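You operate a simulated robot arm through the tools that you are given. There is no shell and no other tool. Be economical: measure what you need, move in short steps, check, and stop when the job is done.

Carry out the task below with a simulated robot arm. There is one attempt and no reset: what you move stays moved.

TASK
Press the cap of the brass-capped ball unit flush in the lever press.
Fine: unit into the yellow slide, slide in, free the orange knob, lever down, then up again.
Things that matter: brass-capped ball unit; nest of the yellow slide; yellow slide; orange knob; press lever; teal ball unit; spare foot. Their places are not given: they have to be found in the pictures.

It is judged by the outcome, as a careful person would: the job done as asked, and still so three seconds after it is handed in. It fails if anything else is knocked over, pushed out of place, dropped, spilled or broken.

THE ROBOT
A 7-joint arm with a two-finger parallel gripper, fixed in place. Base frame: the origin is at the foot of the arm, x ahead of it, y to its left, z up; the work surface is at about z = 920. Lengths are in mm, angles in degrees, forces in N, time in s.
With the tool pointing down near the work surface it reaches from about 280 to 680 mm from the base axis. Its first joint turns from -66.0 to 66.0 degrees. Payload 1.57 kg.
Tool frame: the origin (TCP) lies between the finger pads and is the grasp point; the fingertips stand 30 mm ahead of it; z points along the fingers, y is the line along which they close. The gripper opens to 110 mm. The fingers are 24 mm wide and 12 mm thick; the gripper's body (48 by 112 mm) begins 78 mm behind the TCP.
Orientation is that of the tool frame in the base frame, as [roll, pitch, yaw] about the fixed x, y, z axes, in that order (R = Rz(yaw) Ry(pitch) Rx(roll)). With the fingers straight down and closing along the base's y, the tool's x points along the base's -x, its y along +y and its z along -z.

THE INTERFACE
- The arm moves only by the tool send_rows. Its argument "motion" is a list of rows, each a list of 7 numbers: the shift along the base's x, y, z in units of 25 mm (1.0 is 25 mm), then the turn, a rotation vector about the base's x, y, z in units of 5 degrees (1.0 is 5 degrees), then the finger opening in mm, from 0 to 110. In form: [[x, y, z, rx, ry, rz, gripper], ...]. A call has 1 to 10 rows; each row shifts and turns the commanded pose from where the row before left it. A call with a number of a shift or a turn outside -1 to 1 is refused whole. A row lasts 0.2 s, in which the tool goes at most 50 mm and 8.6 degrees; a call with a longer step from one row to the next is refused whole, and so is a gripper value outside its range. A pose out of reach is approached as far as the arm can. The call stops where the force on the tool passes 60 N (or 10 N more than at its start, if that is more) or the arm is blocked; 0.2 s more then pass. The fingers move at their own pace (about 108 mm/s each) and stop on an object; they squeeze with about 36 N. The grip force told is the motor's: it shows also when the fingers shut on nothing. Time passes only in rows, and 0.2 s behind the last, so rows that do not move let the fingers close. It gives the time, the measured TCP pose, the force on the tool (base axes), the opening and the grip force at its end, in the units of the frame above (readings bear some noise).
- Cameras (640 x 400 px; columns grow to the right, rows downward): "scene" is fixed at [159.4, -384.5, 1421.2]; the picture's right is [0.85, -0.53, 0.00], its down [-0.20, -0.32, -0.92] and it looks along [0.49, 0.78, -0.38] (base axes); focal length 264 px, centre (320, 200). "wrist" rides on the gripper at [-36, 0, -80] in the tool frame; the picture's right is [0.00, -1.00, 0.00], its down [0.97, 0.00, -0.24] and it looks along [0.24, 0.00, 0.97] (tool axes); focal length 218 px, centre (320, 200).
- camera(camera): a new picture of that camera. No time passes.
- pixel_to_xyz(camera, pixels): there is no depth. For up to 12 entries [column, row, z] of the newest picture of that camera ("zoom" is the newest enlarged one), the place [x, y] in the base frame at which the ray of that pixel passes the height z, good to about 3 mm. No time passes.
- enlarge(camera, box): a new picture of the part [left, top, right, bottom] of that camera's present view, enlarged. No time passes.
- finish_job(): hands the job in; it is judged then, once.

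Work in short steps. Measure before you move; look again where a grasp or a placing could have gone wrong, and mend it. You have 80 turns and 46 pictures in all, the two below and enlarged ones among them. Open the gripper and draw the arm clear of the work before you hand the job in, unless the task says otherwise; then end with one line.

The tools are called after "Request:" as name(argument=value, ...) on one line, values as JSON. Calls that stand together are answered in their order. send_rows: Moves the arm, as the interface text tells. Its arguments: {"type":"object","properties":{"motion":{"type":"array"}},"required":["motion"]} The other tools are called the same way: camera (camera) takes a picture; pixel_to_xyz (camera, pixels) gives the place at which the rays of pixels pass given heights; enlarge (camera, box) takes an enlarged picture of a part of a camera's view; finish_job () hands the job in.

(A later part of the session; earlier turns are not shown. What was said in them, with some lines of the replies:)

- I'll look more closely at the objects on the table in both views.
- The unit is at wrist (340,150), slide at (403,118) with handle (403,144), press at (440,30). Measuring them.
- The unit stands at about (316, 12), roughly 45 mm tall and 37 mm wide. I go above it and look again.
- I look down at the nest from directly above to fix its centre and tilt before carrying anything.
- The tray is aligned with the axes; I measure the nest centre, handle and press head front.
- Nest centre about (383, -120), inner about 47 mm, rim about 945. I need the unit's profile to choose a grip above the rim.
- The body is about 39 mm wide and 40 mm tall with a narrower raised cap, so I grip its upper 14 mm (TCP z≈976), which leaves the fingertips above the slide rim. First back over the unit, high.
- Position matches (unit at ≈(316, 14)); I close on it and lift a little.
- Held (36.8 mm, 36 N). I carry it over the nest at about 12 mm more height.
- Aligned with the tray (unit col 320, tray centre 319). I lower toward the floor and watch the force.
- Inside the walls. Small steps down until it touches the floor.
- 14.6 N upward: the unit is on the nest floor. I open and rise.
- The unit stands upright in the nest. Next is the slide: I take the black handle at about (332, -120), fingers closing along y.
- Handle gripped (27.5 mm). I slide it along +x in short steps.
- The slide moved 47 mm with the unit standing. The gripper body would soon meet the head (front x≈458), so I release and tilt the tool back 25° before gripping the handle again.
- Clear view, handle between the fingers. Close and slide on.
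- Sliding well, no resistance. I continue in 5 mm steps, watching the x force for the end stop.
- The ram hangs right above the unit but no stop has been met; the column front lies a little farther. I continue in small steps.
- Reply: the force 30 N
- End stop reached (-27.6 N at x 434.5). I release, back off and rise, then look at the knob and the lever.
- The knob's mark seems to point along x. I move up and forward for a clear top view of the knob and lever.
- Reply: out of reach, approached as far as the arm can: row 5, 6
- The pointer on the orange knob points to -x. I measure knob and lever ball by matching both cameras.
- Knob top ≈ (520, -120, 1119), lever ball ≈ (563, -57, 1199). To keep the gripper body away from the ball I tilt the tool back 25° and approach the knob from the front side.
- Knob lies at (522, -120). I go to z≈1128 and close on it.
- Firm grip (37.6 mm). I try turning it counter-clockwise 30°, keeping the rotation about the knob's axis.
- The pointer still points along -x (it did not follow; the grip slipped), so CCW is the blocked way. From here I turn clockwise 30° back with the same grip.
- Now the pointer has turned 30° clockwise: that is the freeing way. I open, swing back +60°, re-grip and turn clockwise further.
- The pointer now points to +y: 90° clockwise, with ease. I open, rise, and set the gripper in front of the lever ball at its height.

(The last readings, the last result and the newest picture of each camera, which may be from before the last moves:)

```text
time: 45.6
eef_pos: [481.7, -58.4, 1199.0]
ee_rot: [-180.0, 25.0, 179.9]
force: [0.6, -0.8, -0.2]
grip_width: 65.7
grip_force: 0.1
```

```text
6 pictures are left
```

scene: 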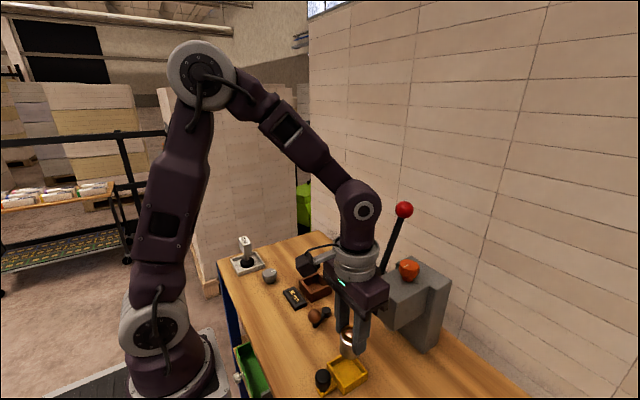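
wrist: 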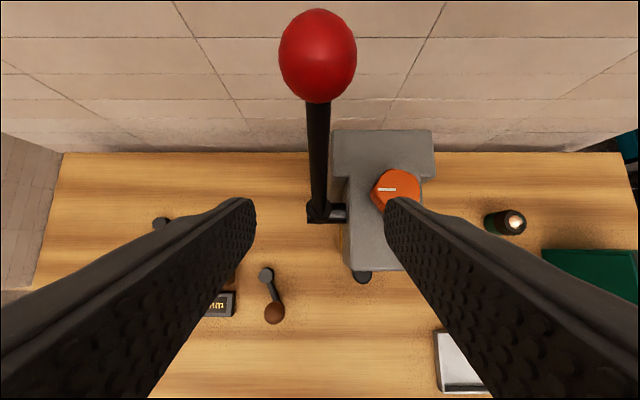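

Ball centred (col 318). I advance 78 mm so it comes between the pads, then close.

Request:
send_rows(motion=[[0.78, 0.02, 0, 0, 0, 0, 66], [0.78, 0, 0, 0, 0, 0, 66], [0.78, 0, 0, 0, 0, 0, 66], [0.78, 0, 0, 0, 0, 0, 66], [0, 0, 0, 0, 0, 0, 66]])

Request:
send_rows(motion=[[0, 0, 0, 0, 0, 0, 40], [0, 0, 0, 0, 0, 0, 20], [0, 0, 0, 0, 0, 0, 20]])

Request:
enlarge(camera="scene", box=[330, 140, 470, 300])

```text
time: 46.8
eef_pos: [559.3, -57.4, 1198.7]
ee_rot: [-180.0, 25.0, -180.0]
force: [0.1, 0.5, -0.5]
grip_width: 66.0
grip_force: 0.1
```

```text
time: 47.6
eef_pos: [559.0, -57.4, 1198.8]
ee_rot: [-180.0, 25.0, -179.9]
force: [1.0, 2.5, -0.9]
grip_width: 35.3
grip_force: 42.5
```

```text
2.50 times, centred on (400, 220) of scene
```

zoom: 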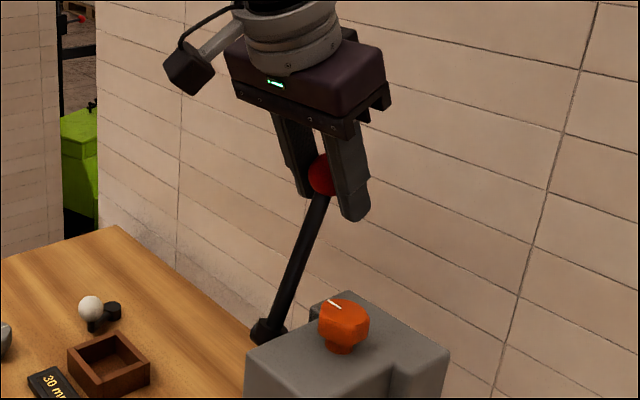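

Ball held (35.3 mm). I swing it forward about the pivot (≈x 512, z 1068, radius 139), first 20°, checking forces.

Request:
send_rows(motion=[[-0.464, 0, 0.144, 0, 0, 0, 20], [-0.472, 0, 0.104, 0, 0, 0, 20], [-0.484, 0, 0.06, 0, 0, 0, 20], [-0.484, 0, 0.02, 0, 0, 0, 20], [0, 0, 0, 0, 0, 0, 20]])

```text
time: 48.8
eef_pos: [511.3, -58.0, 1208.4]
ee_rot: [-180.0, 25.1, -179.9]
force: [8.3, -3.3, 9.5]
grip_width: 35.3
grip_force: 42.3
```

Lever moves freely. Continue along the arc.

Request:
send_rows(motion=[[-0.488, 0, -0.024, 0, 0, 0, 20], [-0.48, 0, -0.064, 0, 0, 0, 20], [-0.472, 0, -0.108, 0, 0, 0, 20], [-0.464, 0, -0.148, 0, 0, 0, 20], [-0.448, 0, -0.192, 0, 0, 0, 20], [-0.428, 0, -0.224, 0, 0, 0, 20], [0, 0, 0, 0, 0, 0, 20]])

```text
time: 50.4
eef_pos: [441.5, -59.1, 1187.5]
ee_rot: [-180.0, 24.9, 180.0]
force: [-0.3, 0.3, -0.4]
grip_width: 20.2
grip_force: 0.1
```

The opening fell to 20 mm: the ball slipped out of the pads. I look.

Request:
camera(camera="scene")

```text
4 pictures are left
```

scene: 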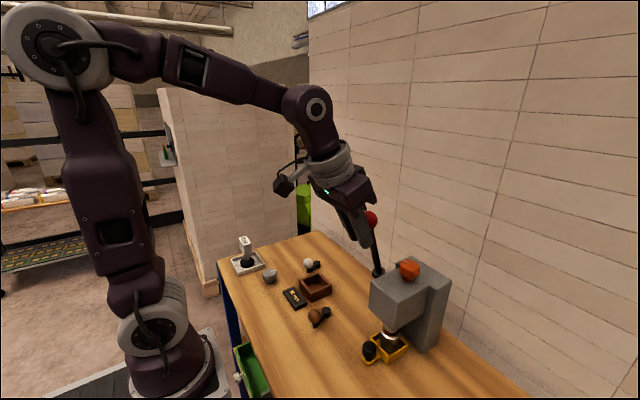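

The ball is at px (371,219) ≈ (477, -58, 1201), lever about 15° forward and holding. Friction is not enough, so I will push it instead: closed fingers behind the ball (+x side). I go over the ball.

Request:
send_rows(motion=[[0, 0, 1, 0, 0, 0, 0], [0, 0, 1, 0, 0, 0, 0], [0, 0.02, 1.1, 0, 0, 0, 0]])

```text
refused: 1.1 is not a number from -1 to 1
```

Request:
send_rows(motion=[[-0.2, 0, 0.8, 0, 0, 0, 0], [0, 0, 0.8, 0, 0, 0, 0], [0, 0.02, 0.8, 0, 0, 0, 0], [0, 0, 0.8, 0, 0, 0, 0], [0.7, 0, 0, 0, 0, 0, 0], [0.7, 0, 0, 0, 0, 0, 0], [0.7, 0, 0, 0, 0, 0, 0], [0.6, 0, 0, 0, 0, 0, 0], [0, 0, 0, 0, 0, 0, 0]])

```text
time: 52.4
eef_pos: [504.1, -57.9, 1267.6]
ee_rot: [180.0, 25.0, 179.8]
force: [-0.6, 0.2, -0.4]
grip_width: 0.3
grip_force: 21.7
```

Request:
send_rows(motion=[[0, 0, -0.7, 0, 0, 0, 0], [0, 0, -0.68, 0, 0, 0, 0], [-0.2, 0, -0.09, 0, 0, 0, 0], [-0.2, 0, -0.09, 0, 0, 0, 0], [0, 0, 0, 0, 0, 0, 0]])

```text
time: 53.6
eef_pos: [494.1, -58.1, 1229.9]
ee_rot: [-180.0, 25.1, 180.0]
force: [0.6, -0.3, 0.4]
grip_width: 0.0
grip_force: 21.5
```

Request:
send_rows(motion=[[-0.464, 0, -0.148, 0, 0, 0, 0], [-0.448, 0, -0.192, 0, 0, 0, 0], [-0.428, 0, -0.224, 0, 0, 0, 0], [0, 0, 0, 0, 0, 0, 0]])

Request:
enlarge(camera="scene", box=[310, 140, 470, 370])

```text
time: 54.6
eef_pos: [460.1, -58.3, 1214.2]
ee_rot: [180.0, 25.0, -179.9]
force: [0.3, 0.3, -0.3]
grip_width: 0.1
grip_force: 20.9
```

```text
1.74 times, centred on (390, 255) of scene
```

zoom: 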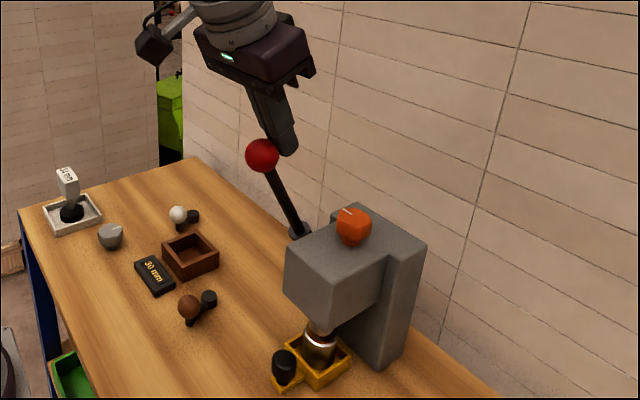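

Pushing works: ball now at ≈(445, -58, 1186), about -29°, and the ram is coming down. Continue along the arc.

Request:
send_rows(motion=[[-0.408, 0, -0.264, 0, 0, 0, 0], [-0.384, 0, -0.296, 0, 0, 0, 0], [-0.356, 0, -0.332, 0, 0, 0, 0], [0, 0, 0, 0, 0, 0, 0]])

Request:
send_rows(motion=[[-0.328, 0, -0.36, 0, 0, 0, 0], [-0.292, 0, -0.388, 0, 0, 0, 0], [-0.26, 0, -0.408, 0, 0, 0, 0], [0, 0, 0, 0, 0, 0, 0]])

```text
time: 55.6
eef_pos: [431.9, -57.9, 1192.9]
ee_rot: [180.0, 25.0, -179.9]
force: [-0.4, 0.0, 0.3]
grip_width: 0.0
grip_force: 21.1
```

```text
time: 56.6
eef_pos: [412.6, -58.5, 1166.1]
ee_rot: [180.0, 25.8, -180.0]
force: [12.0, 1.1, 42.3]
grip_width: 0.0
grip_force: 21.6
```

Now 42 N resistance at about -60°: the cap is being pressed. Small further steps.

Request:
send_rows(motion=[[-0.112, 0, -0.216, 0, 0, 0, 0], [-0.112, 0, -0.216, 0, 0, 0, 0], [0, 0, 0, 0, 0, 0, 0]])

```text
time: 57.0
eef_pos: [413.4, -58.0, 1166.7]
ee_rot: [-179.8, 26.5, -179.8]
force: [2.0, -0.6, 2.5]
grip_width: 0.0
grip_force: 20.8
stopped in row 1: the force on the tool passed its limit (the readings are from after the stop); the commanded pose is now the measured one
```

Request:
enlarge(camera="scene", box=[310, 210, 440, 370])

```text
2.50 times, centred on (375, 290) of scene
```

zoom: 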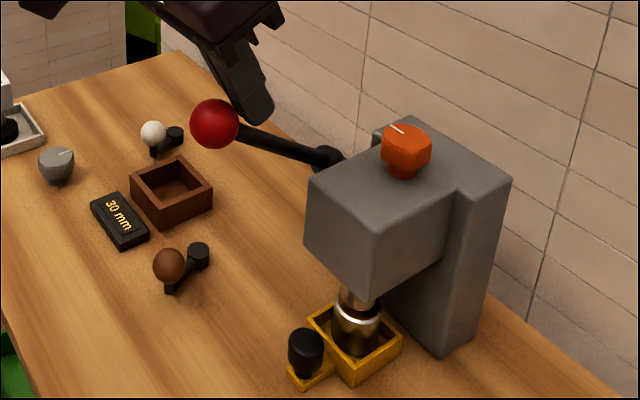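

Ball at ≈(391, -58, 1140), lever about -60°, ram on the unit. I press once more in tiny steps to see whether it still yields or has hit its end.

Request:
send_rows(motion=[[-0.05, 0, -0.09, 0, 0, 0, 0], [-0.05, 0, -0.09, 0, 0, 0, 0], [-0.05, 0, -0.09, 0, 0, 0, 0], [-0.05, 0, -0.09, 0, 0, 0, 0], [-0.05, 0, -0.09, 0, 0, 0, 0], [0, 0, 0, 0, 0, 0, 0]])

```text
time: 57.8
eef_pos: [415.4, -58.2, 1165.1]
ee_rot: [-179.6, 27.6, -179.7]
force: [1.1, 0.8, 2.3]
grip_width: 0.0
grip_force: 21.6
stopped in row 4: the force on the tool passed its limit (the readings are from after the stop); the commanded pose is now the measured one
```

The lever does not yield any more (force limit, no travel): end reached at -60°. Now I raise it: move the closed fingers over the ball to its front side.

Request:
send_rows(motion=[[0.4, 0, 0.2, 0, 0, 0, 0], [0, 0, 0.9, 0, 0, 0, 0], [0, 0, 0.9, 0, 0, 0, 0], [-0.9, 0, 0, 0, 0, 0, 0], [-0.9, 0, 0, 0, 0, 0, 0], [-0.9, 0, 0, 0, 0, 0, 0], [-0.9, 0, 0, 0, 0, 0, 0], [0, 0, 0, 0, 0, 0, 0]])

```text
time: 59.6
eef_pos: [333.9, -58.0, 1215.0]
ee_rot: [-179.7, 27.6, -179.7]
force: [0.0, 0.1, -0.4]
grip_width: 0.2
grip_force: 21.1
```

Request:
send_rows(motion=[[0, 0, -0.95, 0, 0, 0, 0], [0, 0, -0.95, 0, 0, 0, 0], [0, 0, -0.94, 0, 0, 0, 0], [0.4, 0, 0.1, 0, 0, 0, 0], [0.4, 0, 0.1, 0, 0, 0, 0], [0.2, 0, 0.3, 0, 0, 0, 0], [0.26, 0, 0.408, 0, 0, 0, 0], [0.292, 0, 0.388, 0, 0, 0, 0], [0, 0, 0, 0, 0, 0, 0]])

```text
time: 61.6
eef_pos: [373.3, -58.1, 1176.9]
ee_rot: [-179.6, 27.6, -179.6]
force: [-3.0, 0.2, -0.5]
grip_width: 0.1
grip_force: 21.7
```

Contact (-3 N), lever about -45°. I lower the tip along the finger a bit for safer contact, then continue up the arc.

Request:
send_rows(motion=[[0.16, 0, -0.35, 0, 0, 0, 0], [0.356, 0, 0.332, 0, 0, 0, 0], [0.384, 0, 0.296, 0, 0, 0, 0], [0.408, 0, 0.264, 0, 0, 0, 0], [0.428, 0, 0.224, 0, 0, 0, 0], [0.448, 0, 0.192, 0, 0, 0, 0], [0, 0, 0, 0, 0, 0, 0]])

```text
time: 63.2
eef_pos: [427.7, -57.9, 1200.0]
ee_rot: [-179.5, 27.6, -179.7]
force: [-0.9, -0.1, -1.1]
grip_width: 0.0
grip_force: 20.8
```

Ball at about -20°. Continue to the top position.

Request:
send_rows(motion=[[0.464, 0, 0.148, 0, 0, 0, 0], [0.472, 0, 0.108, 0, 0, 0, 0], [0.48, 0, 0.064, 0, 0, 0, 0], [0.488, 0, 0.024, 0, 0, 0, 0], [0.484, 0, -0.02, 0, 0, 0, 0], [0.484, 0, -0.06, 0, 0, 0, 0], [0, 0, 0, 0, 0, 0, 0]])

Request:
send_rows(motion=[[0.3, 0, -0.07, 0, 0, 0, 0], [0.3, 0, -0.09, 0, 0, 0, 0], [0.2, 0, -0.06, 0, 0, 0, 0], [0.15, 0, -0.06, 0, 0, 0, 0], [0, 0, 0, 0, 0, 0, 0]])

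```text
time: 64.8
eef_pos: [499.9, -58.4, 1207.2]
ee_rot: [-179.7, 27.6, -179.7]
force: [-0.8, -0.8, -0.3]
grip_width: 0.0
grip_force: 21.1
```

```text
time: 66.0
eef_pos: [522.8, -57.8, 1199.1]
ee_rot: [-179.6, 27.5, -179.7]
force: [-22.8, 3.4, 15.0]
grip_width: 0.0
grip_force: 21.5
```

Upper stop reached (-23 N). I retreat to the front and view the unit.

Request:
send_rows(motion=[[-0.6, 0, 0, 0, 0, 0, 0], [-1, 0, 0.2, 0, 0, 0, 0], [-1, 0.2, 0.5, 0, 1, 0, 0], [-1, 0.4, 0.5, 0, 1, 0, 20], [-1, 0.6, 0.5, 0, 1, 0, 40], [-0.8, 0.8, 0, 0, 1, 0, 60], [-0.5, 0.8, 0, 0, 1, 0, 60], [0, 0, 0, 0, 0, 0, 60]])

Request:
enlarge(camera="scene", box=[340, 195, 440, 375])

```text
time: 67.8
eef_pos: [374.2, 12.9, 1242.5]
ee_rot: [-179.8, 2.5, -179.8]
force: [0.9, -0.5, -0.2]
grip_width: 60.2
grip_force: 0.1
```

```text
2.22 times, centred on (390, 285) of scene
```

zoom: 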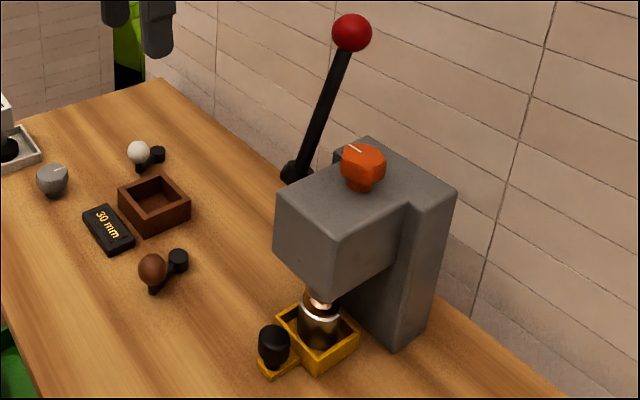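

Lever is up again. I use the last picture on the cap itself.

Request:
enlarge(camera="scene", box=[370, 312, 410, 344])

```text
12.50 times, centred on (390, 328) of scene
```

zoom: 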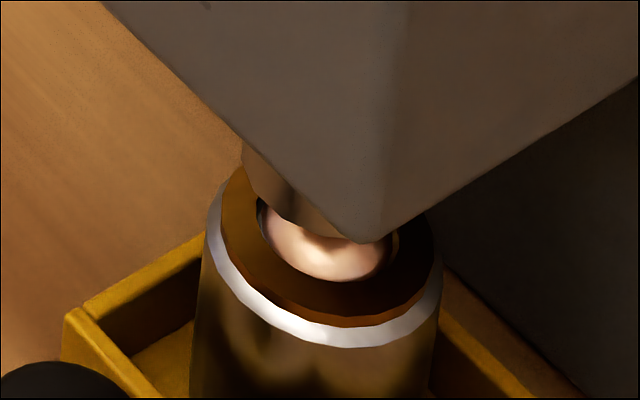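

The cap now sits down on the unit's shoulder with the ball standing proud of the ring. The lever is up against its stop, the slide is in, and the gripper is open and clear, so I hand in.

Request:
finish_job()

```text
The job is handed in.
```

I ran the full press cycle and handed the job in: unit in the yellow slide, slide in to its stop, orange knob freed, lever down to its stop at about -60°, then up again. The cap visibly went down, but the last picture may still show a lip of about 2 mm, so I can't confirm it is fully flush.
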